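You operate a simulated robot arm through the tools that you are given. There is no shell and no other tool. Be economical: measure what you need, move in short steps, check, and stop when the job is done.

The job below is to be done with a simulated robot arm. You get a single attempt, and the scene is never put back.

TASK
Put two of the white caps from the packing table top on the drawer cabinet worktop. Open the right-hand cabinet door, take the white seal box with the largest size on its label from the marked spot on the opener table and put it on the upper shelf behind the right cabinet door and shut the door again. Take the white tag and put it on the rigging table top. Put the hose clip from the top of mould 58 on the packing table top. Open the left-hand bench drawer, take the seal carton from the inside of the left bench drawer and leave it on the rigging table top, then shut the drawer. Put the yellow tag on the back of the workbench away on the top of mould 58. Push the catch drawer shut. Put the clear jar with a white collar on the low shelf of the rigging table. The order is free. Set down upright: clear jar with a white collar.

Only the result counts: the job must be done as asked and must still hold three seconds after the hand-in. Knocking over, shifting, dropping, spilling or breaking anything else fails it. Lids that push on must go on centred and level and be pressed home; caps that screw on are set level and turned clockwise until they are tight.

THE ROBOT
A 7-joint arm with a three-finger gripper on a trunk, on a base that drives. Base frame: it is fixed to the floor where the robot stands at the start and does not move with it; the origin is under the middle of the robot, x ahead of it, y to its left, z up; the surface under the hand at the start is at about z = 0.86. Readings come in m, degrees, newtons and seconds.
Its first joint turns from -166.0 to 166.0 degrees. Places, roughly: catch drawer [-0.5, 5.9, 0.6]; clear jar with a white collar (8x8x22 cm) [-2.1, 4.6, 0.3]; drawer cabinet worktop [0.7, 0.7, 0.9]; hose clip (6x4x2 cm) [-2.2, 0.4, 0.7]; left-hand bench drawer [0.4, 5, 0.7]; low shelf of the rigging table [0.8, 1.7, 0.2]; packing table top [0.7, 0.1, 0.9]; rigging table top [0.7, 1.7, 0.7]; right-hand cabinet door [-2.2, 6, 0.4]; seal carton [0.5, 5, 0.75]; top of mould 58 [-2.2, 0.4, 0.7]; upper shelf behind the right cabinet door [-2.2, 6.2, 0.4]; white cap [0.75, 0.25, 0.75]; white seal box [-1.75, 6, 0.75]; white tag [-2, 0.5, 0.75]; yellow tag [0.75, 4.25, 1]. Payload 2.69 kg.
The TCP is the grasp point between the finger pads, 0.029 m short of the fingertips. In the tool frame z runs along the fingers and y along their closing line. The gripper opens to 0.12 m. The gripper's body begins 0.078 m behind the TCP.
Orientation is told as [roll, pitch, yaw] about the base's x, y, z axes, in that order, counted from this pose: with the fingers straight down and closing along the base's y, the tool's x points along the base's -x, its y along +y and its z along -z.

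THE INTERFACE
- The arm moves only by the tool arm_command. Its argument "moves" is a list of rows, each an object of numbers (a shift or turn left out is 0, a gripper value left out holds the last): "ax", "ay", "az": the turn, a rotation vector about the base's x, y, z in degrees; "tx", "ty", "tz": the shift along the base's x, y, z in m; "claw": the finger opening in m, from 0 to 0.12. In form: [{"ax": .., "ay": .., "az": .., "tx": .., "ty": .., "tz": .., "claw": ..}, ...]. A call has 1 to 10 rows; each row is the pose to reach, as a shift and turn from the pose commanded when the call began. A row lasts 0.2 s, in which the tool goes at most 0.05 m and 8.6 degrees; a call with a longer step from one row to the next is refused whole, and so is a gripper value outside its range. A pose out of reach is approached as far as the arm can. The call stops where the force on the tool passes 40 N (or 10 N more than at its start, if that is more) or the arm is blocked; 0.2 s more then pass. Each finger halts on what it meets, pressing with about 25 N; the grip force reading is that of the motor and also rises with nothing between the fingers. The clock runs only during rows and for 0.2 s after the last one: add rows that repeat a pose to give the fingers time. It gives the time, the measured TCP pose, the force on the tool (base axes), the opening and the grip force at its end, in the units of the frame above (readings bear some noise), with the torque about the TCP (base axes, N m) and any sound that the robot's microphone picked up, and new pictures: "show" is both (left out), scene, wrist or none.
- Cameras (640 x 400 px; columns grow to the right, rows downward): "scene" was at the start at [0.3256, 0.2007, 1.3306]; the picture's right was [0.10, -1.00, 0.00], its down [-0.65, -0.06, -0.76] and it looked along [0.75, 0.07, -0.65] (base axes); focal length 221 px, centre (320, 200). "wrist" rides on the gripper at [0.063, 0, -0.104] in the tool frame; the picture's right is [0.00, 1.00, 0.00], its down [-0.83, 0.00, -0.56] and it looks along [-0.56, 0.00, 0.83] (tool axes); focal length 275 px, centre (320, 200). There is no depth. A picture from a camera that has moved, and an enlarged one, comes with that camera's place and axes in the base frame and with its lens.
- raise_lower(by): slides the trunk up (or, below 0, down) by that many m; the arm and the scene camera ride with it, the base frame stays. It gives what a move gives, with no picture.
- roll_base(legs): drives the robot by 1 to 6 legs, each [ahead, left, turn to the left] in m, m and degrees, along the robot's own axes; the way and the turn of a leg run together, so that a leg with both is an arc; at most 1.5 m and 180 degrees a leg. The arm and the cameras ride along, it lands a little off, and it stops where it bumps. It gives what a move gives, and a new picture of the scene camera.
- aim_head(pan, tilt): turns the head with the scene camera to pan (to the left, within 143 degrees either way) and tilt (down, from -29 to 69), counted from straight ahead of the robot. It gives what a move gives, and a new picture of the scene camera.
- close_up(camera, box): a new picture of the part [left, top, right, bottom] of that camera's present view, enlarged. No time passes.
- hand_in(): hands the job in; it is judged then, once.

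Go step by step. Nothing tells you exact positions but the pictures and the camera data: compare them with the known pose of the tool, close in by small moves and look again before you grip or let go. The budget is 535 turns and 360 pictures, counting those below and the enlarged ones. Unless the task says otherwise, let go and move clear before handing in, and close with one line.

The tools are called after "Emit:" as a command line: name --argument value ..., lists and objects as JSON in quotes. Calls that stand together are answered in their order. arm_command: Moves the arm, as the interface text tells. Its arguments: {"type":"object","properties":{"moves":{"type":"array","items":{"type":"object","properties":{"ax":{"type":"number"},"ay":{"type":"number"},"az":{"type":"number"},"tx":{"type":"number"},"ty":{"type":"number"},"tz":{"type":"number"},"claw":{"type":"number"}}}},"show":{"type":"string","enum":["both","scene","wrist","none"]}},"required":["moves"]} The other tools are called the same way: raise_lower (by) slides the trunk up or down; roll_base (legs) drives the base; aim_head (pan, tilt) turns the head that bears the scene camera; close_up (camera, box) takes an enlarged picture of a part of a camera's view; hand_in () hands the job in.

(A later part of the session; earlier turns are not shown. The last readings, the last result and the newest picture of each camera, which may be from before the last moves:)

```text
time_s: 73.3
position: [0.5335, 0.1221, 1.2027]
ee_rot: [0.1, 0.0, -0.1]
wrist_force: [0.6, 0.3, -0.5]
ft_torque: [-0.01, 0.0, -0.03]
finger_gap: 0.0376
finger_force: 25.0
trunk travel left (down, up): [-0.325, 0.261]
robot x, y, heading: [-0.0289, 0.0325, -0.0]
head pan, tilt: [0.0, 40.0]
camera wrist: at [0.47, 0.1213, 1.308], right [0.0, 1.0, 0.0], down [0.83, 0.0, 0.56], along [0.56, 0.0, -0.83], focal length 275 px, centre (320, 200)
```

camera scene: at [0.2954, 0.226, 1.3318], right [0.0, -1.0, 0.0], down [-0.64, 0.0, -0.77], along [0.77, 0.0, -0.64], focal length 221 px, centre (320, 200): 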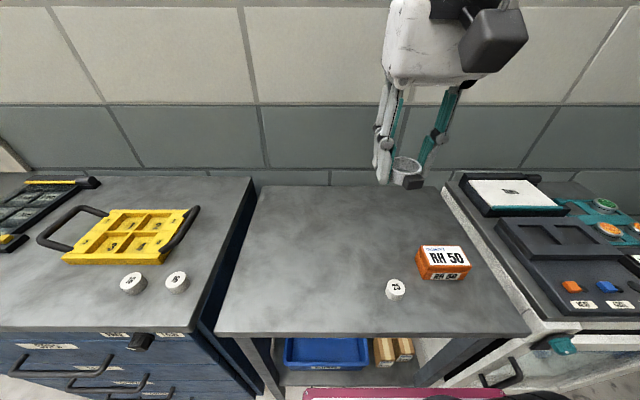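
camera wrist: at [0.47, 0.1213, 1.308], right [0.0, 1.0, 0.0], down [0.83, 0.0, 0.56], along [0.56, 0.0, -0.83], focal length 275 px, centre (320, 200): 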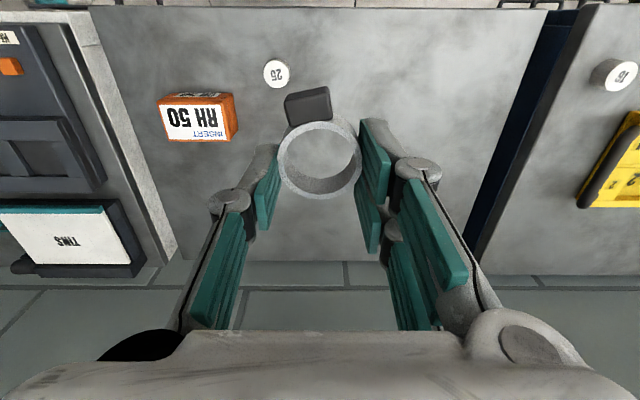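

Emit:
arm_command --moves '[{"tx": 0.042, "ty": 0.02}, {"tx": 0.084, "ty": 0.04}, {"tx": 0.126, "ty": 0.06}, {"tx": 0.167, "ty": 0.078, "tz": -0.02}, {"tx": 0.167, "ty": 0.078, "tz": -0.07}, {"tx": 0.167, "ty": 0.078, "tz": -0.12}, {"tx": 0.167, "ty": 0.078, "tz": -0.17}, {"tx": 0.167, "ty": 0.078, "tz": -0.22}, {"tx": 0.167, "ty": 0.078, "tz": -0.26}, {"tx": 0.167, "ty": 0.078, "tz": -0.285}]' --show "none"

Emit:
arm_command --moves '[{"tz": -0.006}, {"tz": -0.012}, {"tz": -0.018}, {"tz": -0.024}, {"tz": -0.028}, {"tz": -0.032}]' --show "wrist"

```text
time_s: 75.5
position: [0.7002, 0.2038, 0.9193]
ee_rot: [0.1, 0.0, -0.1]
wrist_force: [-1.2, 0.0, -0.3]
ft_torque: [-0.04, -0.02, 0.01]
finger_gap: 0.0377
finger_force: 25.5
trunk travel left (down, up): [-0.325, 0.261]
robot x, y, heading: [-0.0345, 0.0325, 0.1]
head pan, tilt: [0.0, 40.0]
```

```text
time_s: 76.9
position: [0.6995, 0.2012, 0.8875]
ee_rot: [0.2, -0.2, 0.0]
wrist_force: [-4.7, -3.7, 27.3]
ft_torque: [-0.56, 0.27, 0.03]
finger_gap: 0.0377
finger_force: 24.5
trunk travel left (down, up): [-0.325, 0.261]
robot x, y, heading: [-0.0312, 0.0287, -0.3]
head pan, tilt: [0.0, 40.0]
camera wrist: at [0.6363, 0.2009, 0.9928], right [0.0, 1.0, 0.0], down [0.83, 0.0, 0.56], along [0.56, 0.0, -0.83], focal length 275 px, centre (320, 200)
```

wrist: 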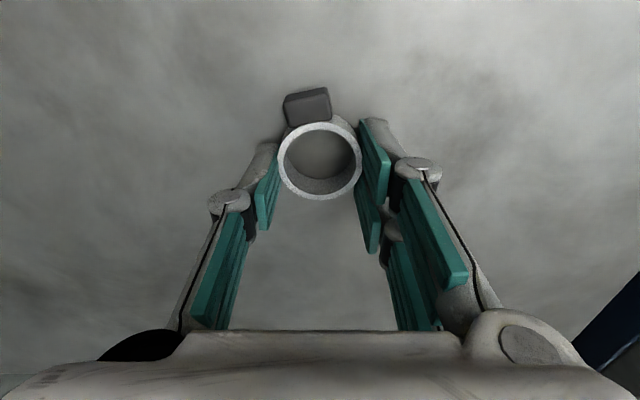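

Contact with the table. I'll release the clip, rise and retract.

Emit:
arm_command --moves '[{"tz": 0.001}, {"tz": 0.002, "claw": 0.05}, {"tz": 0.002, "claw": 0.06}, {"tz": 0.04, "claw": 0.06}, {"tz": 0.09, "claw": 0.06}, {"tz": 0.14, "claw": 0.06}, {"tz": 0.19, "claw": 0.06}, {"tz": 0.24, "claw": 0.06}, {"tz": 0.29, "claw": 0.06}, {"tz": 0.31, "tx": -0.04, "claw": 0.06}]' --show "wrist"

Emit:
arm_command --moves '[{"tx": -0.035, "ty": -0.03}, {"tx": -0.07, "ty": -0.06}, {"tx": -0.105, "ty": -0.09}, {"tx": -0.14, "ty": -0.12}, {"tx": -0.14, "ty": -0.16}]' --show "none"

Emit:
roll_base --legs '[[-0.5, 0, 0], [0, 0, 180], [0.75, -0.42, 0]]'

```text
time_s: 79.1
position: [0.6564, 0.1983, 1.1989]
ee_rot: [0.0, 0.1, 0.1]
wrist_force: [0.2, 0.1, -1.2]
ft_torque: [-0.05, 0.02, -0.01]
finger_gap: 0.0598
finger_force: 0.3
trunk travel left (down, up): [-0.325, 0.261]
robot x, y, heading: [-0.0325, 0.0323, 0.0]
head pan, tilt: [0.0, 40.0]
camera wrist: at [0.5943, 0.1972, 1.3036], right [0.0, 1.0, 0.0], down [0.83, 0.0, 0.56], along [0.56, 0.0, -0.83], focal length 275 px, centre (320, 200)
```

wrist: 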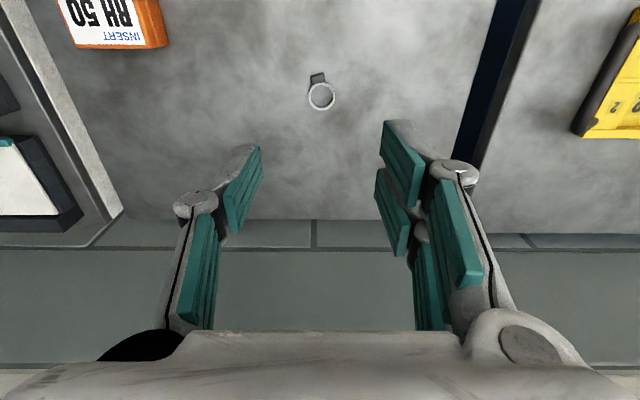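

```text
time_s: 80.3
position: [0.5186, 0.0414, 1.1998]
ee_rot: [0.2, 0.0, 0.0]
wrist_force: [0.0, -0.4, -0.2]
ft_torque: [-0.01, 0.03, 0.01]
finger_gap: 0.0597
finger_force: 0.1
trunk travel left (down, up): [-0.325, 0.261]
robot x, y, heading: [-0.0353, 0.035, 0.2]
head pan, tilt: [0.0, 40.0]
```

```text
time_s: 94.9
position: [-1.8484, 0.3551, 1.1998]
ee_rot: [0.0, 0.0, -176.1]
wrist_force: [0.3, 0.5, 0.7]
ft_torque: [0.01, -0.01, 0.02]
finger_gap: 0.06
finger_force: 0.0
trunk travel left (down, up): [-0.325, 0.261]
robot x, y, heading: [-1.2966, 0.4005, -176.2]
head pan, tilt: [0.0, 40.0]
camera scene: at [-1.618, 0.1909, 1.3318], right [-0.07, 1.0, 0.0], down [0.64, 0.04, -0.77], along [-0.76, -0.05, -0.64], focal length 221 px, centre (320, 200)
```

scene: 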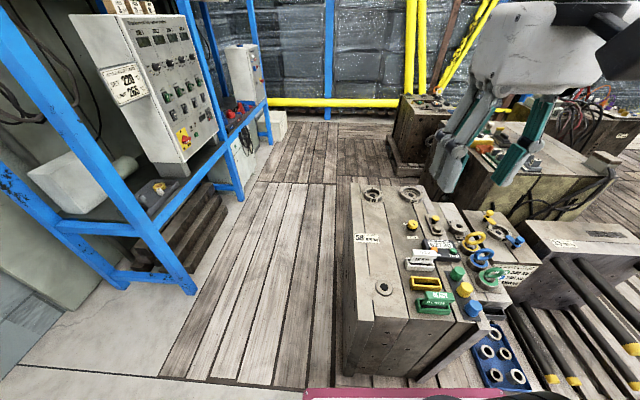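

Emit:
roll_base --legs '[[0.0, -0.05, -3.8]]'

Emit:
raise_lower --by -0.15

Emit:
close_up --camera "wrist" --box '[120, 60, 440, 260]'

Emit:
close_up --camera "scene" --box '[330, 180, 530, 310]'

```text
time_s: 95.8
position: [-1.8514, 0.4427, 1.1992]
ee_rot: [0.2, 0.0, -180.0]
wrist_force: [-0.2, 0.0, -0.6]
ft_torque: [-0.01, 0.01, 0.02]
finger_gap: 0.06
finger_force: 0.0
trunk travel left (down, up): [-0.325, 0.261]
robot x, y, heading: [-1.2973, 0.4491, -179.9]
head pan, tilt: [0.0, 40.0]
camera scene: at [-1.6334, 0.2633, 1.3318], right [0.0, 1.0, 0.0], down [0.64, 0.0, -0.77], along [-0.77, 0.0, -0.64], focal length 221 px, centre (320, 200)
```

scene: 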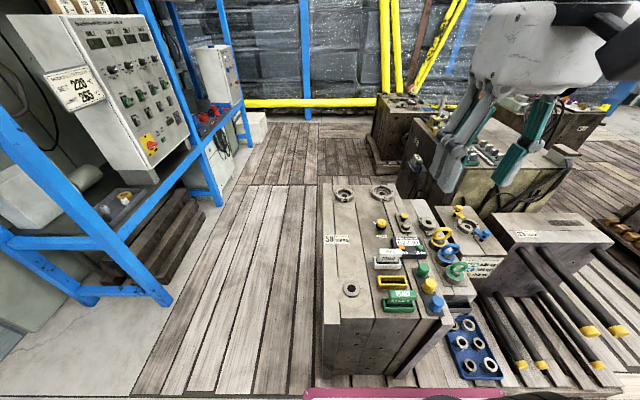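

```text
time_s: 97.6
position: [-1.8514, 0.4428, 1.0479]
ee_rot: [0.1, 0.0, -179.9]
wrist_force: [-0.2, -1.0, 0.1]
ft_torque: [-0.01, 0.01, -0.02]
finger_gap: 0.0602
finger_force: 0.0
trunk travel left (down, up): [-0.175, 0.411]
robot x, y, heading: [-1.2988, 0.4467, -179.8]
head pan, tilt: [0.0, 40.0]
```

```text
2.00 times, centred on (280, 160) of wrist
camera zoom: at [-1.7885, 0.4436, 1.1539], right [0.01, -1.0, 0.0], down [-0.83, 0.0, 0.56], along [-0.56, -0.01, -0.83], focal length 551 px, centre (400, 280)
```

zoom: 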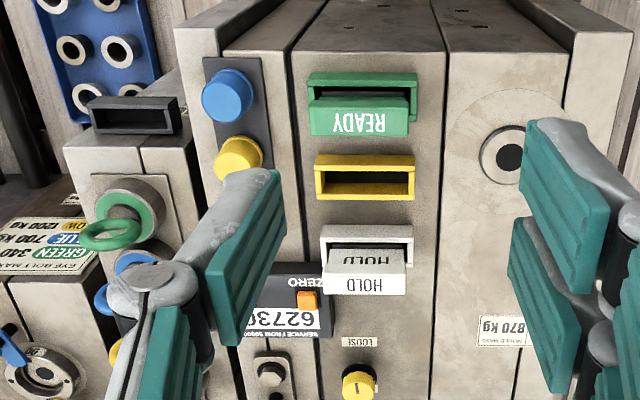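

```text
3.08 times, centred on (430, 245) of scene
camera zoom: at [-1.6795, 0.2632, 1.1821], right [0.0, 1.0, 0.0], down [0.64, 0.0, -0.77], along [-0.77, 0.0, -0.64], focal length 680 px, centre (-18, 62)
```

zoom: 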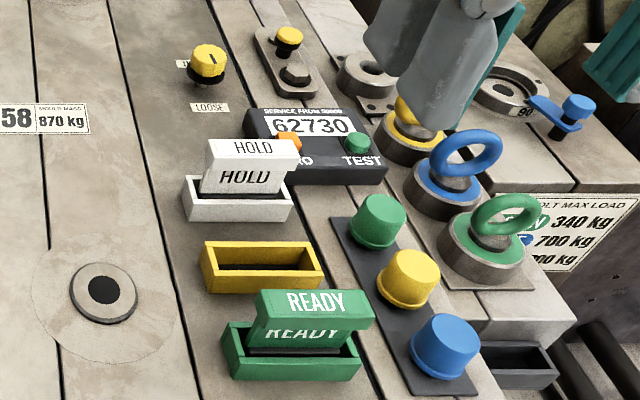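

The white HOLD tag stands in the white slot, with its top at about (-2.029, 0.466, 0.805) and its length along y. I'll turn the gripper 90° so the fingers close along x.

Emit:
arm_command --moves '[{"az": -8.5, "tx": -0.018, "ty": 0.002, "claw": 0.07}, {"az": -17, "tx": -0.036, "ty": 0.005}, {"az": -25.5, "tx": -0.054, "ty": 0.007}, {"az": -34, "tx": -0.072, "ty": 0.01}, {"az": -42.5, "tx": -0.09, "ty": 0.012}, {"az": -51, "tx": -0.108, "ty": 0.015}, {"az": -59.5, "tx": -0.126, "ty": 0.018}, {"az": -68, "tx": -0.144, "ty": 0.02}, {"az": -76.5, "tx": -0.162, "ty": 0.022}, {"az": -85, "tx": -0.178, "ty": 0.024}]' --show "none"

Emit:
arm_command --moves '[{"az": -5.1, "tz": -0.04}, {"az": -5.1, "tz": -0.08}, {"az": -5.1, "tz": -0.12}, {"az": -5.1, "tz": -0.16}, {"az": -5.1, "tz": -0.17}]'

```text
time_s: 99.8
position: [-2.028, 0.4657, 1.0527]
ee_rot: [0.3, 0.0, 94.9]
wrist_force: [0.4, 0.0, 0.7]
ft_torque: [-0.01, 0.01, 0.0]
finger_gap: 0.07
finger_force: 0.0
trunk travel left (down, up): [-0.175, 0.411]
robot x, y, heading: [-1.2958, 0.4488, -179.9]
head pan, tilt: [0.0, 40.0]
```

```text
time_s: 101.0
position: [-2.03, 0.4672, 0.8793]
ee_rot: [0.1, -0.1, 89.8]
wrist_force: [-0.5, 1.5, -0.7]
ft_torque: [0.0, -0.02, 0.02]
finger_gap: 0.0697
finger_force: 0.1
trunk travel left (down, up): [-0.175, 0.411]
robot x, y, heading: [-1.3017, 0.4513, -180.0]
head pan, tilt: [0.0, 40.0]
camera scene: at [-1.6794, 0.2632, 1.1821], right [0.0, 1.0, 0.0], down [0.64, 0.0, -0.77], along [-0.77, 0.0, -0.64], focal length 221 px, centre (320, 200)
camera wrist: at [-2.0296, 0.404, 0.9849], right [-1.0, 0.0, 0.0], down [0.0, 0.83, 0.56], along [0.0, 0.56, -0.83], focal length 275 px, centre (320, 200)
```

scene: 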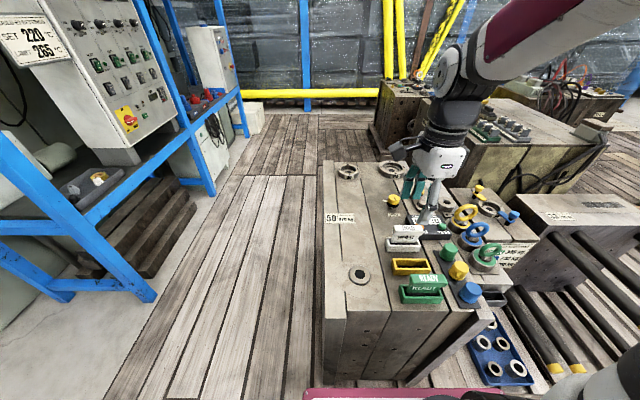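
wrist: 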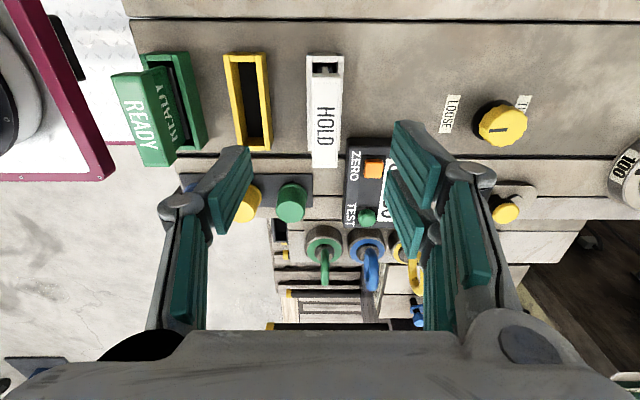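

Emit:
arm_command --moves '[{"tx": -0.003, "ty": -0.002, "tz": -0.03, "claw": 0.06}, {"tx": -0.003, "ty": -0.002, "tz": -0.06, "claw": 0.06}, {"tx": -0.003, "ty": -0.002, "tz": -0.084, "claw": 0.06}, {"tx": -0.003, "ty": -0.002, "tz": -0.084, "claw": 0.06}]'

Emit:
close_up --camera "scene" --box '[360, 150, 520, 310]'

```text
time_s: 102.0
position: [-2.0352, 0.4659, 0.798]
ee_rot: [0.2, -0.1, 90.0]
wrist_force: [-0.4, -0.1, -0.4]
ft_torque: [0.02, -0.01, 0.0]
finger_gap: 0.0601
finger_force: 0.1
trunk travel left (down, up): [-0.175, 0.411]
robot x, y, heading: [-1.3014, 0.4501, -179.7]
head pan, tilt: [0.0, 40.0]
camera scene: at [-1.6795, 0.2632, 1.1821], right [0.0, 1.0, 0.0], down [0.64, 0.0, -0.77], along [-0.77, 0.0, -0.64], focal length 221 px, centre (320, 200)
camera wrist: at [-2.0345, 0.4025, 0.9021], right [-1.0, 0.0, 0.0], down [0.0, 0.83, 0.56], along [0.0, 0.56, -0.83], focal length 275 px, centre (320, 200)
```

scene: 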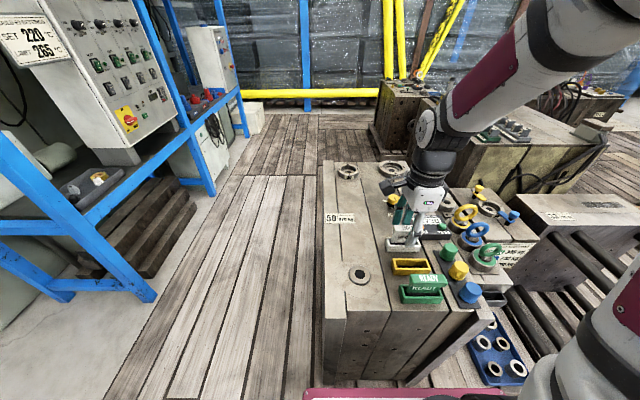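
wrist: 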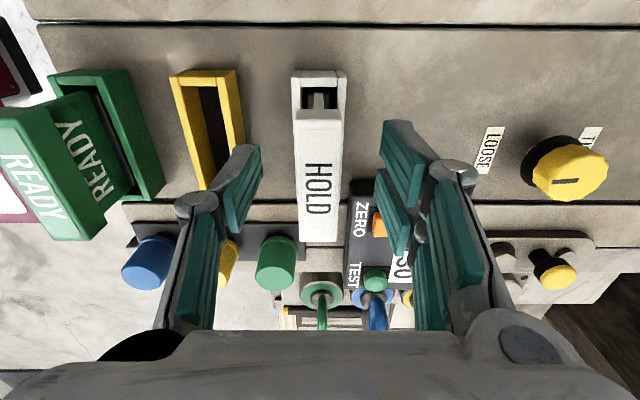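

```text
2.50 times, centred on (440, 230) of scene
camera zoom: at [-1.6795, 0.2632, 1.1821], right [0.0, 1.0, 0.0], down [0.64, 0.0, -0.77], along [-0.77, 0.0, -0.64], focal length 552 px, centre (20, 125)
```

zoom: 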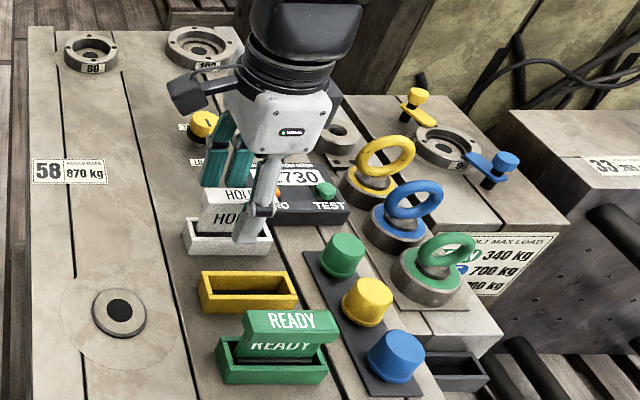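

Emit:
arm_command --moves '[{"claw": 0.04}, {"claw": 0.015}, {"claw": 0.01}, {"claw": 0.01}]' --show "none"

Emit:
arm_command --moves '[{"tz": 0.02}, {"tz": 0.04}, {"tz": 0.06}, {"tz": 0.1}, {"tz": 0.15}]'

```text
time_s: 103.0
position: [-2.0341, 0.4655, 0.7979]
ee_rot: [0.1, -0.1, 89.9]
wrist_force: [0.6, -0.7, 0.3]
ft_torque: [0.03, -0.01, 0.02]
finger_gap: 0.0188
finger_force: 24.7
trunk travel left (down, up): [-0.175, 0.411]
robot x, y, heading: [-1.301, 0.4499, -180.2]
head pan, tilt: [0.0, 40.0]
```

```text
time_s: 104.2
position: [-2.0318, 0.4647, 0.9458]
ee_rot: [0.2, 0.0, 90.0]
wrist_force: [-0.3, -0.4, -1.2]
ft_torque: [0.04, -0.03, 0.0]
finger_gap: 0.0191
finger_force: 24.7
trunk travel left (down, up): [-0.175, 0.411]
robot x, y, heading: [-1.3013, 0.4508, -180.0]
head pan, tilt: [0.0, 40.0]
camera scene: at [-1.6797, 0.2632, 1.182], right [0.0, 1.0, 0.0], down [0.64, 0.0, -0.77], along [-0.77, 0.0, -0.64], focal length 221 px, centre (320, 200)
camera wrist: at [-2.0313, 0.4015, 1.0494], right [-1.0, 0.0, 0.0], down [0.0, 0.83, 0.56], along [0.0, 0.56, -0.83], focal length 275 px, centre (320, 200)
```

scene: 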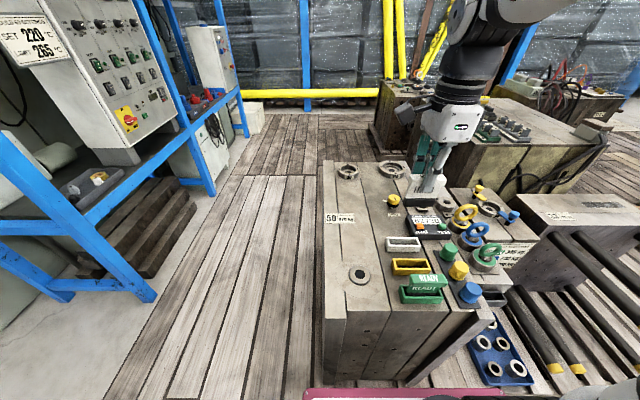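
wrist: 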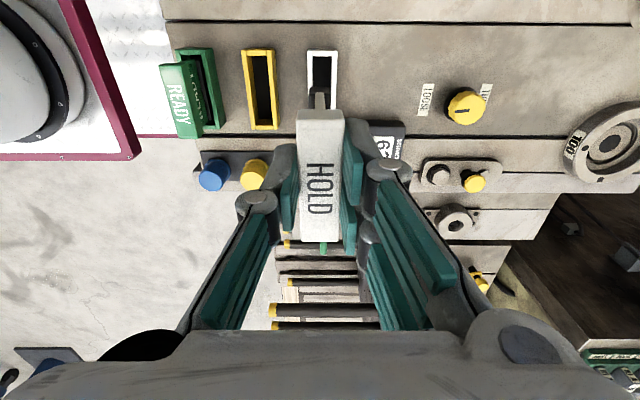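

Emit:
close_up --camera "scene" --box '[380, 100, 480, 220]'

Emit:
arm_command --moves '[{"tz": 0.05}, {"tz": 0.1}, {"tz": 0.1, "tx": 0.045}, {"tz": 0.1, "tx": 0.09}, {"tz": 0.1, "tx": 0.135}, {"tz": 0.1, "tx": 0.15}]' --show "none"

Emit:
raise_lower --by 0.15

Emit:
roll_base --legs '[[-0.5, 0, 0], [0, 0, -180]]'

```text
3.33 times, centred on (430, 160) of scene
camera zoom: at [-1.6797, 0.2632, 1.182], right [0.0, 1.0, 0.0], down [0.64, 0.0, -0.77], along [-0.77, 0.0, -0.64], focal length 736 px, centre (-47, 333)
```

zoom: 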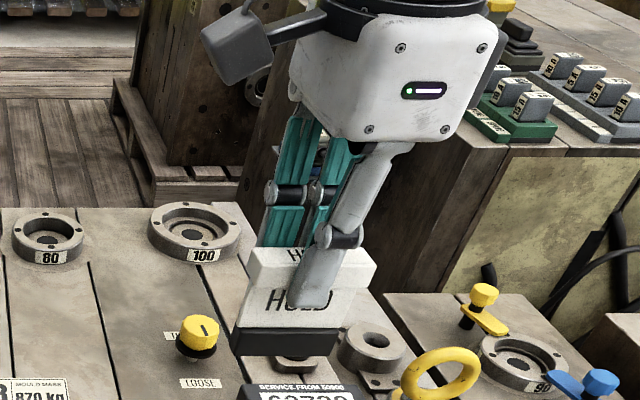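

```text
time_s: 105.6
position: [-1.8807, 0.4649, 1.0466]
ee_rot: [0.0, 0.1, 89.9]
wrist_force: [-0.4, 0.0, -0.9]
ft_torque: [0.0, -0.01, 0.02]
finger_gap: 0.0188
finger_force: 24.3
trunk travel left (down, up): [-0.175, 0.411]
robot x, y, heading: [-1.3025, 0.449, -180.1]
head pan, tilt: [0.0, 40.0]
```

```text
time_s: 107.3
position: [-1.8823, 0.4651, 1.1955]
ee_rot: [0.1, 0.0, 89.9]
wrist_force: [0.2, -0.3, -0.6]
ft_torque: [0.06, -0.01, 0.01]
finger_gap: 0.0189
finger_force: 25.2
trunk travel left (down, up): [-0.325, 0.261]
robot x, y, heading: [-1.3037, 0.4521, -180.0]
head pan, tilt: [0.0, 40.0]
```

```text
time_s: 117.6
position: [-0.2278, 0.4307, 1.1948]
ee_rot: [0.1, 0.0, -90.6]
wrist_force: [-0.3, 0.8, -0.8]
ft_torque: [0.01, -0.01, -0.04]
finger_gap: 0.0189
finger_force: 25.1
trunk travel left (down, up): [-0.325, 0.261]
robot x, y, heading: [-0.8111, 0.4507, -0.6]
head pan, tilt: [0.0, 40.0]
camera scene: at [-0.4823, 0.6404, 1.3318], right [-0.01, -1.0, 0.0], down [-0.64, 0.0, -0.77], along [0.77, -0.01, -0.64], focal length 221 px, centre (320, 200)
```

scene: 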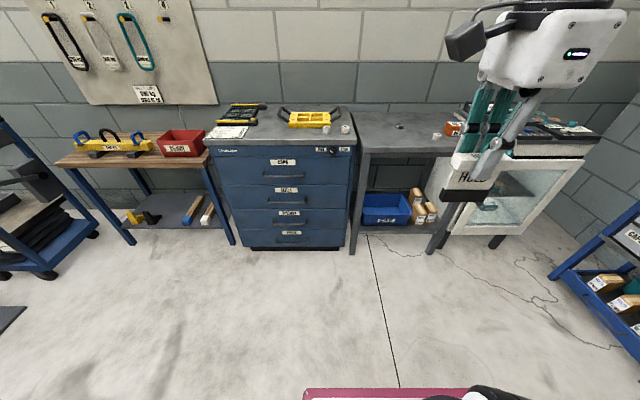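

Emit:
roll_base --legs '[[0.3, 0.7, 0]]'

Emit:
aim_head --pan 45 --tilt 30

```text
time_s: 121.7
position: [0.0784, 1.1224, 1.1955]
ee_rot: [0.1, 0.1, -91.4]
wrist_force: [-0.1, -0.5, -0.8]
ft_torque: [-0.02, 0.01, -0.01]
finger_gap: 0.0188
finger_force: 24.7
trunk travel left (down, up): [-0.325, 0.261]
robot x, y, heading: [-0.5006, 1.1489, -1.2]
head pan, tilt: [0.0, 40.0]
camera scene: at [-0.1729, 1.3345, 1.3318], right [-0.02, -1.0, 0.0], down [-0.64, 0.01, -0.77], along [0.77, -0.02, -0.64], focal length 221 px, centre (320, 200)
```

scene: 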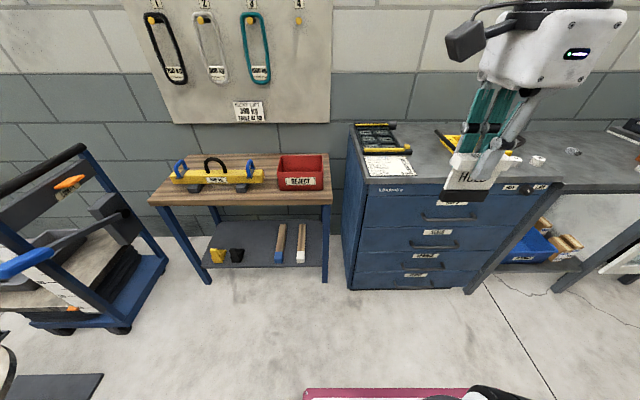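

```text
time_s: 122.8
position: [0.0785, 1.1224, 1.1951]
ee_rot: [0.0, 0.0, -91.4]
wrist_force: [0.8, -0.3, -0.1]
ft_torque: [-0.02, 0.01, 0.01]
finger_gap: 0.0187
finger_force: 25.2
trunk travel left (down, up): [-0.325, 0.261]
robot x, y, heading: [-0.5018, 1.1453, -1.0]
head pan, tilt: [45.0, 30.0]
camera scene: at [-0.1927, 1.3988, 1.3471], right [0.69, -0.72, 0.0], down [-0.36, -0.35, -0.87], along [0.62, 0.6, -0.5], focal length 221 px, centre (320, 200)
```

scene: 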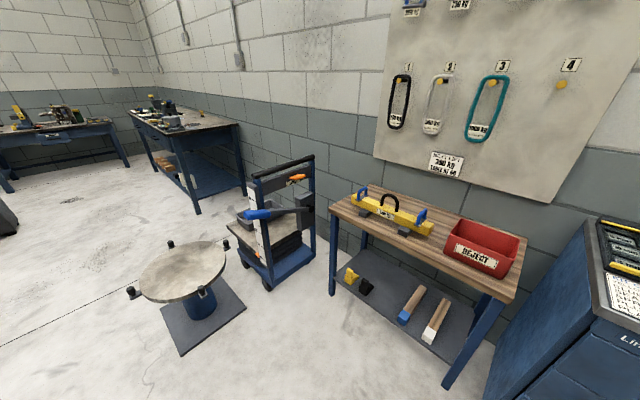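

The rigging table spans about x 0.54 and back, y 1.27–2.03, with a free strip in front of the yellow beam and bin. I'll drive nearer to put the tag on that strip.

Emit:
roll_base --legs '[[0.4, 0.36, 1.2]]'

Emit:
aim_head --pan 5 --tilt 45

```text
time_s: 125.9
position: [0.4838, 1.4827, 1.1946]
ee_rot: [0.1, -0.1, -90.6]
wrist_force: [-0.5, 0.8, -0.3]
ft_torque: [0.01, 0.0, -0.02]
finger_gap: 0.0191
finger_force: 24.8
trunk travel left (down, up): [-0.325, 0.261]
robot x, y, heading: [-0.0998, 1.5007, -0.6]
head pan, tilt: [45.0, 30.0]
camera scene: at [0.2091, 1.7556, 1.3471], right [0.7, -0.71, 0.0], down [-0.36, -0.35, -0.87], along [0.62, 0.61, -0.5], focal length 221 px, centre (320, 200)
```

scene: 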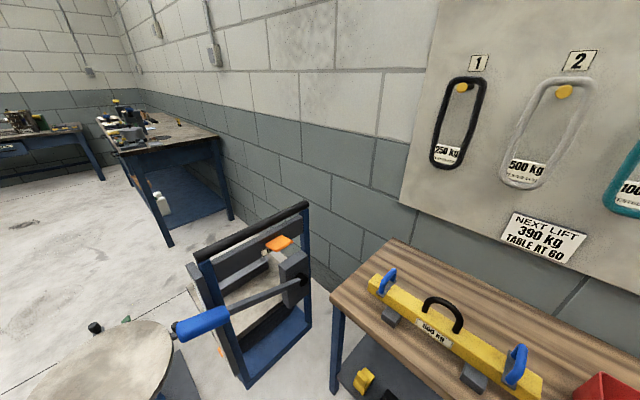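

```text
time_s: 127.0
position: [0.4833, 1.4822, 1.1954]
ee_rot: [0.1, -0.1, -90.6]
wrist_force: [-0.2, 0.3, -0.3]
ft_torque: [0.03, 0.01, 0.03]
finger_gap: 0.0188
finger_force: 25.4
trunk travel left (down, up): [-0.325, 0.261]
robot x, y, heading: [-0.0989, 1.5047, -0.5]
head pan, tilt: [5.0, 45.0]
camera scene: at [0.2257, 1.6987, 1.3245], right [0.08, -1.0, 0.0], down [-0.7, -0.06, -0.71], along [0.7, 0.06, -0.71], focal length 221 px, centre (320, 200)
```

scene: 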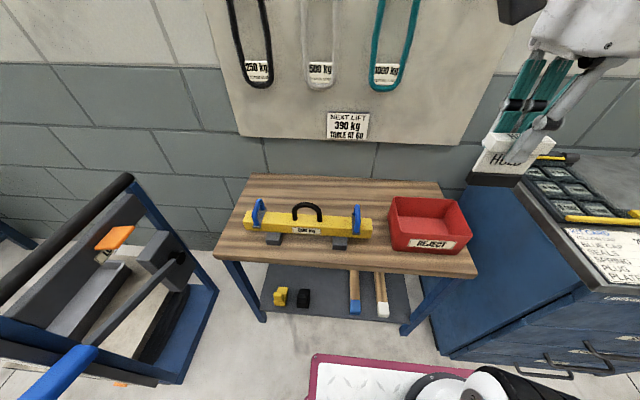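

Emit:
roll_base --legs '[[0.1, 0.0, 0.5]]'

Emit:
raise_lower --by -0.1

Emit:
arm_command --moves '[{"tx": 0.025, "ty": 0.027}, {"tx": 0.05, "ty": 0.054}, {"tx": 0.075, "ty": 0.081}, {"tx": 0.1, "ty": 0.108}, {"tx": 0.125, "ty": 0.135}, {"tx": 0.15, "ty": 0.162}, {"tx": 0.175, "ty": 0.189}, {"tx": 0.2, "ty": 0.216}, {"tx": 0.217, "ty": 0.238}]'

```text
time_s: 128.1
position: [0.5843, 1.4872, 1.1954]
ee_rot: [0.1, 0.0, -90.2]
wrist_force: [0.4, -0.2, -0.2]
ft_torque: [-0.02, 0.04, 0.01]
finger_gap: 0.0188
finger_force: 24.9
trunk travel left (down, up): [-0.325, 0.261]
robot x, y, heading: [0.0025, 1.502, 0.3]
head pan, tilt: [5.0, 45.0]
camera scene: at [0.3242, 1.701, 1.3245], right [0.09, -1.0, 0.0], down [-0.7, -0.06, -0.71], along [0.7, 0.06, -0.71], focal length 221 px, centre (320, 200)
```

scene: 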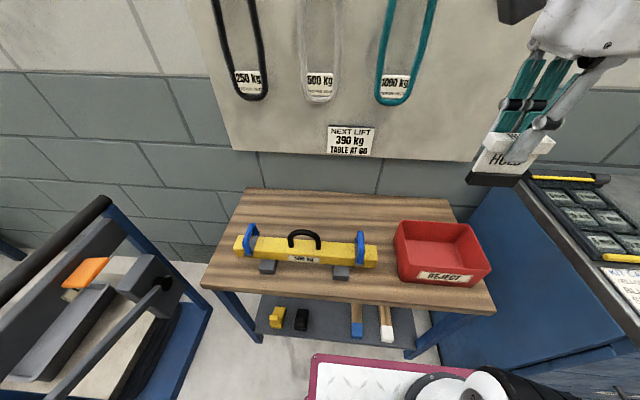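

```text
time_s: 129.5
position: [0.5835, 1.4867, 1.0951]
ee_rot: [0.1, 0.0, -90.1]
wrist_force: [0.2, -1.1, 0.1]
ft_torque: [0.0, 0.06, 0.01]
finger_gap: 0.0189
finger_force: 25.2
trunk travel left (down, up): [-0.225, 0.361]
robot x, y, heading: [0.0019, 1.4991, -0.0]
head pan, tilt: [5.0, 45.0]
```

```text
time_s: 131.5
position: [0.8004, 1.7256, 1.0963]
ee_rot: [0.2, 0.0, -90.2]
wrist_force: [0.0, -0.9, 0.1]
ft_torque: [0.05, -0.04, -0.02]
finger_gap: 0.0186
finger_force: 24.9
trunk travel left (down, up): [-0.225, 0.361]
robot x, y, heading: [0.0016, 1.5004, -0.0]
head pan, tilt: [5.0, 45.0]
camera scene: at [0.3593, 1.7007, 1.2251], right [0.09, -1.0, 0.0], down [-0.7, -0.06, -0.71], along [0.7, 0.06, -0.71], focal length 221 px, centre (320, 200)
camera wrist: at [0.7997, 1.7888, 1.2003], right [1.0, 0.0, 0.0], down [0.0, -0.83, 0.56], along [0.0, -0.56, -0.83], focal length 275 px, centre (320, 200)
```

scene: 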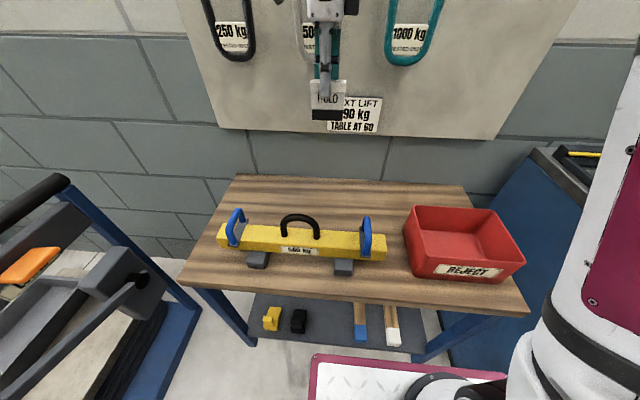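
wrist: 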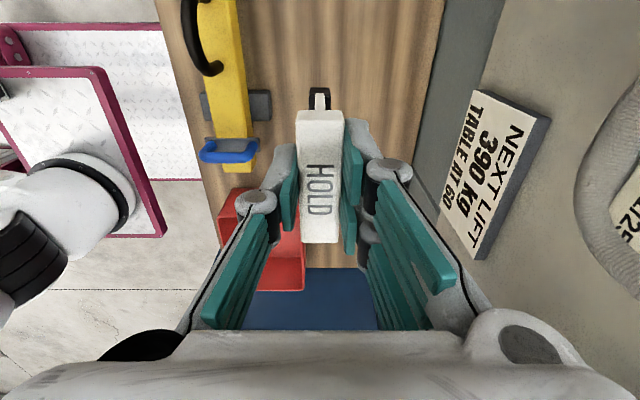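

Emit:
arm_command --moves '[{"tz": -0.04}, {"tz": -0.08}, {"tz": -0.12}, {"tz": -0.16}, {"tz": -0.2}, {"tz": -0.24}, {"tz": -0.255}]'

```text
time_s: 133.1
position: [0.799, 1.725, 0.8393]
ee_rot: [0.2, 0.0, -90.1]
wrist_force: [0.0, 0.5, -0.8]
ft_torque: [0.0, -0.01, 0.0]
finger_gap: 0.019
finger_force: 25.1
trunk travel left (down, up): [-0.225, 0.361]
robot x, y, heading: [0.0035, 1.4992, 0.0]
head pan, tilt: [5.0, 45.0]
camera scene: at [0.3593, 1.7009, 1.225], right [0.09, -1.0, 0.0], down [-0.7, -0.06, -0.71], along [0.7, 0.06, -0.71], focal length 221 px, centre (320, 200)
camera wrist: at [0.7984, 1.787, 0.9454], right [1.0, 0.0, 0.0], down [0.0, -0.83, 0.56], along [0.0, -0.56, -0.83], focal length 275 px, centre (320, 200)
```

scene: 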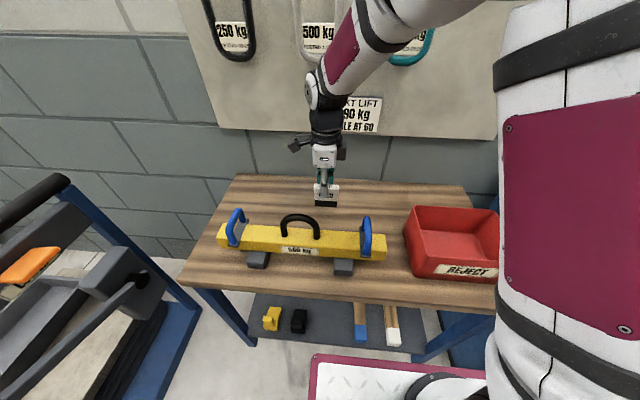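
wrist: 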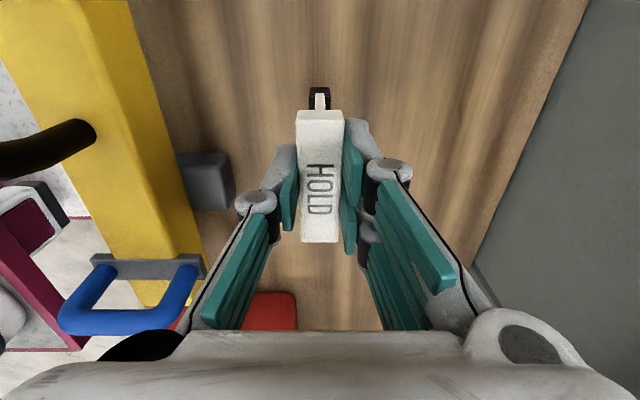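

Emit:
arm_command --moves '[{"tz": -0.01}, {"tz": -0.02}, {"tz": -0.03}, {"tz": -0.038}, {"tz": -0.046}, {"tz": -0.054}, {"tz": -0.062}, {"tz": -0.07}]' --show "scene"

```text
time_s: 134.9
position: [0.8012, 1.7235, 0.77]
ee_rot: [0.2, 0.0, -90.1]
wrist_force: [1.9, 0.5, 17.2]
ft_torque: [-0.08, -0.07, 0.1]
finger_gap: 0.0175
finger_force: 24.8
trunk travel left (down, up): [-0.225, 0.361]
robot x, y, heading: [-0.0007, 1.4986, 0.3]
head pan, tilt: [5.0, 45.0]
camera scene: at [0.3589, 1.7009, 1.2251], right [0.09, -1.0, 0.0], down [-0.7, -0.06, -0.71], along [0.7, 0.06, -0.71], focal length 221 px, centre (320, 200)
```

scene: 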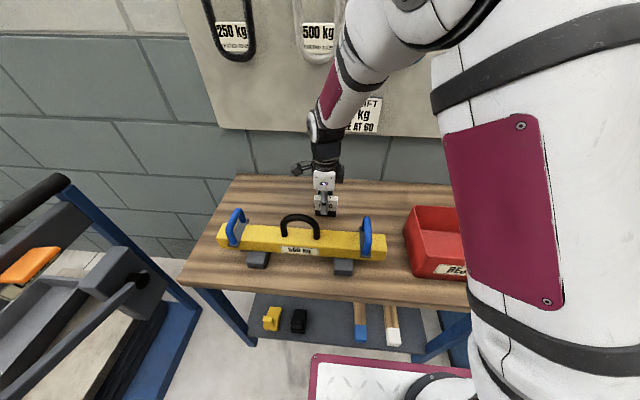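

Emit:
arm_command --moves '[{"tz": 0.002}, {"tz": 0.002, "claw": 0.04}, {"tz": 0.002, "claw": 0.05}, {"tz": 0.03, "claw": 0.05}, {"tz": 0.07, "claw": 0.05}, {"tz": 0.12, "claw": 0.05}, {"tz": 0.17, "claw": 0.05}, {"tz": 0.22, "claw": 0.05}, {"tz": 0.27, "claw": 0.05}, {"tz": 0.32, "claw": 0.05}]'

```text
time_s: 137.1
position: [0.8016, 1.7265, 1.0909]
ee_rot: [0.1, 0.0, -90.2]
wrist_force: [0.1, -0.4, -0.1]
ft_torque: [-0.01, 0.02, -0.01]
finger_gap: 0.0501
finger_force: 0.2
trunk travel left (down, up): [-0.225, 0.361]
robot x, y, heading: [0.0015, 1.5035, -0.2]
head pan, tilt: [5.0, 45.0]
camera scene: at [0.3595, 1.701, 1.2249], right [0.09, -1.0, 0.0], down [-0.7, -0.06, -0.71], along [0.7, 0.06, -0.71], focal length 221 px, centre (320, 200)
camera wrist: at [0.8015, 1.7896, 1.1951], right [1.0, 0.0, 0.0], down [0.0, -0.83, 0.56], along [0.0, -0.56, -0.83], focal length 275 px, centre (320, 200)
```

scene: 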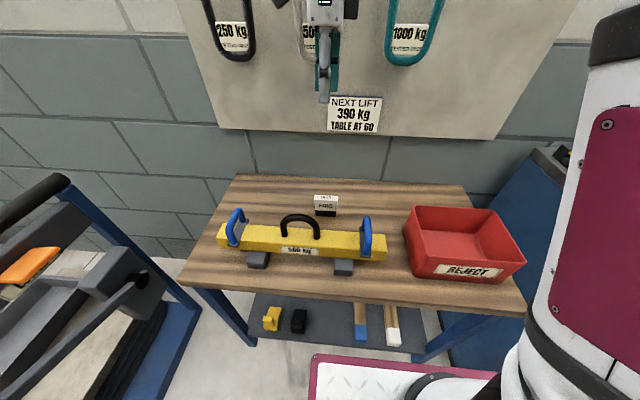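
wrist: 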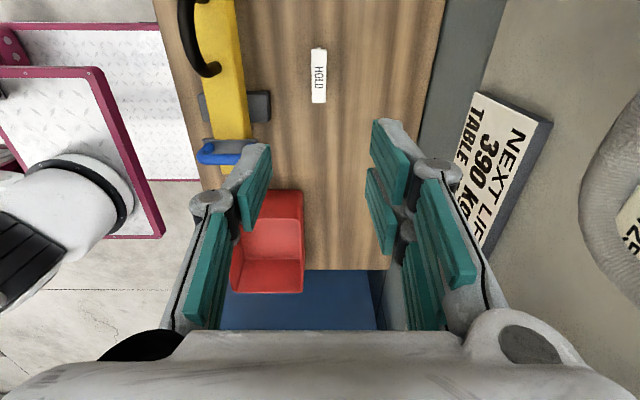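

The white tag stands on the rigging table. I'll retract, turn the gripper back and drive around the turntable to the workbench.

Emit:
arm_command --moves '[{"az": 8.5, "tx": -0.028, "ty": -0.018, "tz": 0.01}, {"az": 17, "tx": -0.056, "ty": -0.036, "tz": 0.02}, {"az": 25.5, "tx": -0.084, "ty": -0.054, "tz": 0.03}, {"az": 34, "tx": -0.112, "ty": -0.072, "tz": 0.03}, {"az": 42.5, "tx": -0.14, "ty": -0.09, "tz": 0.03}, {"az": 51, "tx": -0.168, "ty": -0.108, "tz": 0.03}, {"az": 59.5, "tx": -0.196, "ty": -0.126, "tz": 0.03}, {"az": 68, "tx": -0.224, "ty": -0.144, "tz": 0.03}, {"az": 76.5, "tx": -0.252, "ty": -0.162, "tz": 0.03}, {"az": 85, "tx": -0.28, "ty": -0.18, "tz": 0.03}]' --show "none"

Emit:
arm_command --moves '[{"az": 5.2}, {"az": 5.2}]' --show "none"

Emit:
raise_lower --by 0.1

Emit:
roll_base --legs '[[-0.95, 0, 0], [0, 1.4, 0], [0, 1.0, 0]]'

```text
time_s: 139.3
position: [0.5217, 1.5432, 1.1216]
ee_rot: [0.1, 0.0, -5.0]
wrist_force: [0.3, -0.3, -1.0]
ft_torque: [-0.01, 0.04, 0.03]
finger_gap: 0.0499
finger_force: 0.1
trunk travel left (down, up): [-0.225, 0.361]
robot x, y, heading: [0.0012, 1.5037, -0.2]
head pan, tilt: [5.0, 45.0]
```

```text
time_s: 139.9
position: [0.5228, 1.5438, 1.1206]
ee_rot: [0.0, 0.0, 0.1]
wrist_force: [0.1, 0.7, 0.1]
ft_torque: [0.0, -0.03, -0.04]
finger_gap: 0.0497
finger_force: 0.0
trunk travel left (down, up): [-0.225, 0.361]
robot x, y, heading: [0.0025, 1.5053, -0.1]
head pan, tilt: [5.0, 45.0]
```

```text
time_s: 141.2
position: [0.5207, 1.5444, 1.2202]
ee_rot: [0.1, 0.0, 0.1]
wrist_force: [0.3, 1.1, 0.1]
ft_torque: [0.02, 0.0, 0.03]
finger_gap: 0.0502
finger_force: 0.1
trunk travel left (down, up): [-0.325, 0.261]
robot x, y, heading: [0.0015, 1.5002, -0.1]
head pan, tilt: [5.0, 45.0]
```

```text
time_s: 157.4
position: [-0.4303, 3.9281, 1.2205]
ee_rot: [0.2, -0.1, 0.7]
wrist_force: [0.1, 0.2, 0.6]
ft_torque: [0.01, -0.03, -0.01]
finger_gap: 0.0501
finger_force: 0.1
trunk travel left (down, up): [-0.325, 0.261]
robot x, y, heading: [-0.9496, 3.879, 0.4]
head pan, tilt: [5.0, 45.0]
camera scene: at [-0.6289, 4.082, 1.3245], right [0.1, -1.0, 0.0], down [-0.7, -0.07, -0.71], along [0.7, 0.07, -0.71], focal length 221 px, centre (320, 200)
```

scene: 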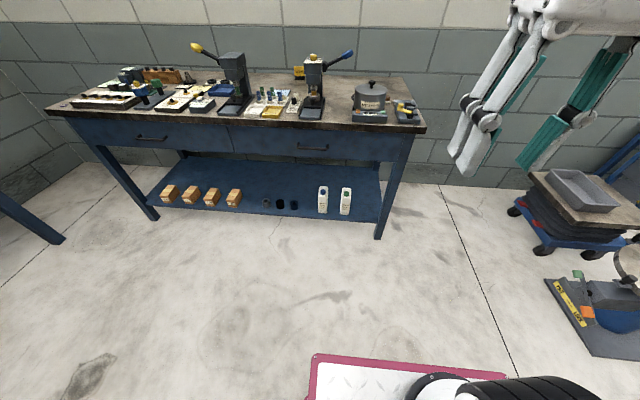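

Emit:
aim_head --pan 100 --tilt 20

Emit:
close_up --camera "scene" --box '[0, 80, 400, 330]'

Emit:
close_up --camera "scene" --box '[240, 80, 640, 330]'

```text
time_s: 159.1
position: [-0.4304, 3.928, 1.2211]
ee_rot: [0.1, 0.0, 0.7]
wrist_force: [0.0, -0.1, -1.5]
ft_torque: [0.0, 0.02, 0.02]
finger_gap: 0.0498
finger_force: 0.1
trunk travel left (down, up): [-0.325, 0.261]
robot x, y, heading: [-0.9489, 3.8783, 0.7]
head pan, tilt: [100.0, 20.0]
camera scene: at [-0.727, 4.1655, 1.3632], right [0.98, 0.18, 0.0], down [0.06, -0.34, -0.94], along [-0.17, 0.92, -0.34], focal length 221 px, centre (320, 200)
```

scene: 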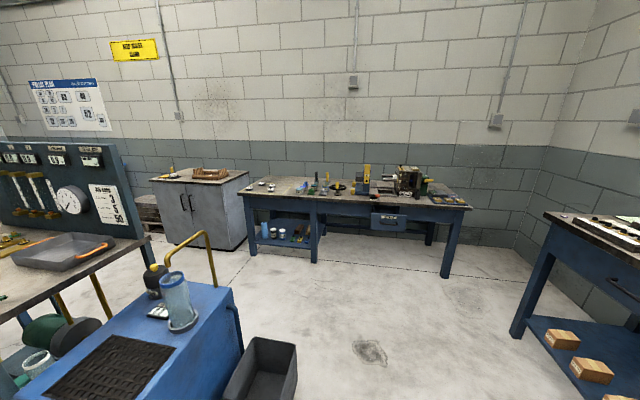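

```text
1.60 times, centred on (200, 205) of scene
camera zoom: at [-0.727, 4.1655, 1.3632], right [0.98, 0.18, 0.0], down [0.06, -0.34, -0.94], along [-0.17, 0.92, -0.34], focal length 353 px, centre (512, 192)
```

zoom: 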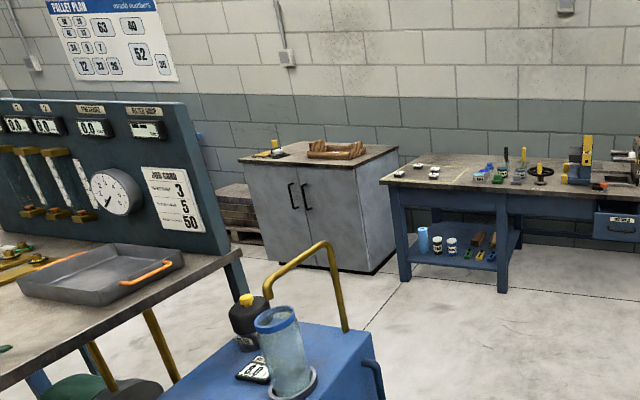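

```text
1.60 times, centred on (440, 205) of scene
camera zoom: at [-0.727, 4.1655, 1.3632], right [0.98, 0.18, 0.0], down [0.06, -0.34, -0.94], along [-0.17, 0.92, -0.34], focal length 353 px, centre (128, 192)
```

zoom: 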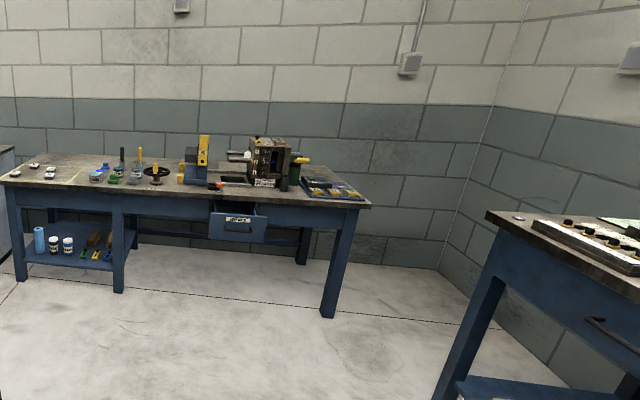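

The bench is ahead with two drawers, and the left drawer's handle is at about (0.30, 5.05, 0.75). I'll drive so I stand in front of it.

Emit:
roll_base --legs '[[0.45, 0, -0.6], [0, 1.0, 0]]'

Emit:
aim_head --pan 0 --tilt 40

Emit:
close_up --camera "scene" --box '[120, 80, 480, 300]'

```text
time_s: 166.7
position: [0.0143, 4.9475, 1.2204]
ee_rot: [0.1, 0.0, 0.1]
wrist_force: [0.2, 0.2, -0.4]
ft_torque: [0.03, 0.0, 0.01]
finger_gap: 0.05
finger_force: 0.1
trunk travel left (down, up): [-0.325, 0.261]
robot x, y, heading: [-0.5029, 4.9032, 0.1]
head pan, tilt: [100.0, 20.0]
camera scene: at [-0.2789, 5.1877, 1.3632], right [0.98, 0.17, 0.0], down [0.06, -0.34, -0.94], along [-0.16, 0.93, -0.34], focal length 221 px, centre (320, 200)
```

scene: 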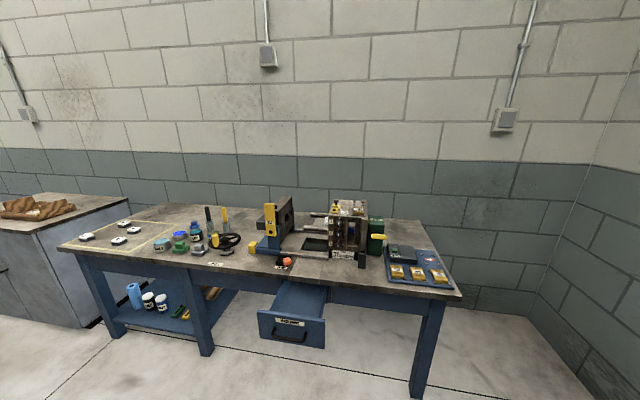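

```text
time_s: 168.4
position: [0.0144, 4.9465, 1.2205]
ee_rot: [0.1, 0.1, 0.0]
wrist_force: [-0.6, -0.3, 0.0]
ft_torque: [-0.02, -0.03, 0.02]
finger_gap: 0.0499
finger_force: 0.0
trunk travel left (down, up): [-0.325, 0.261]
robot x, y, heading: [-0.5083, 4.8994, -0.2]
head pan, tilt: [0.0, 40.0]
camera scene: at [-0.1777, 5.0961, 1.3318], right [0.0, -1.0, 0.0], down [-0.64, 0.0, -0.77], along [0.77, 0.0, -0.64], focal length 221 px, centre (320, 200)
```

scene: 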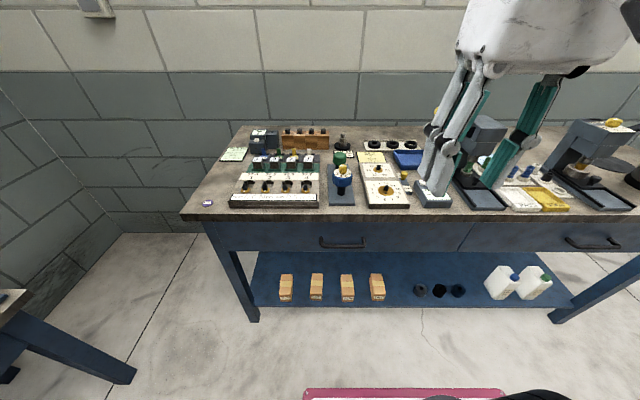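

```text
1.78 times, centred on (300, 190) of scene
camera zoom: at [-0.1777, 5.0961, 1.3318], right [0.0, -1.0, 0.0], down [-0.64, 0.0, -0.77], along [0.77, 0.0, -0.64], focal length 393 px, centre (356, 218)
```

zoom: 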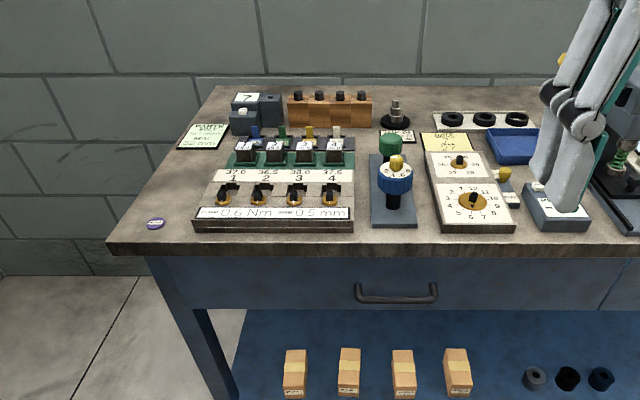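

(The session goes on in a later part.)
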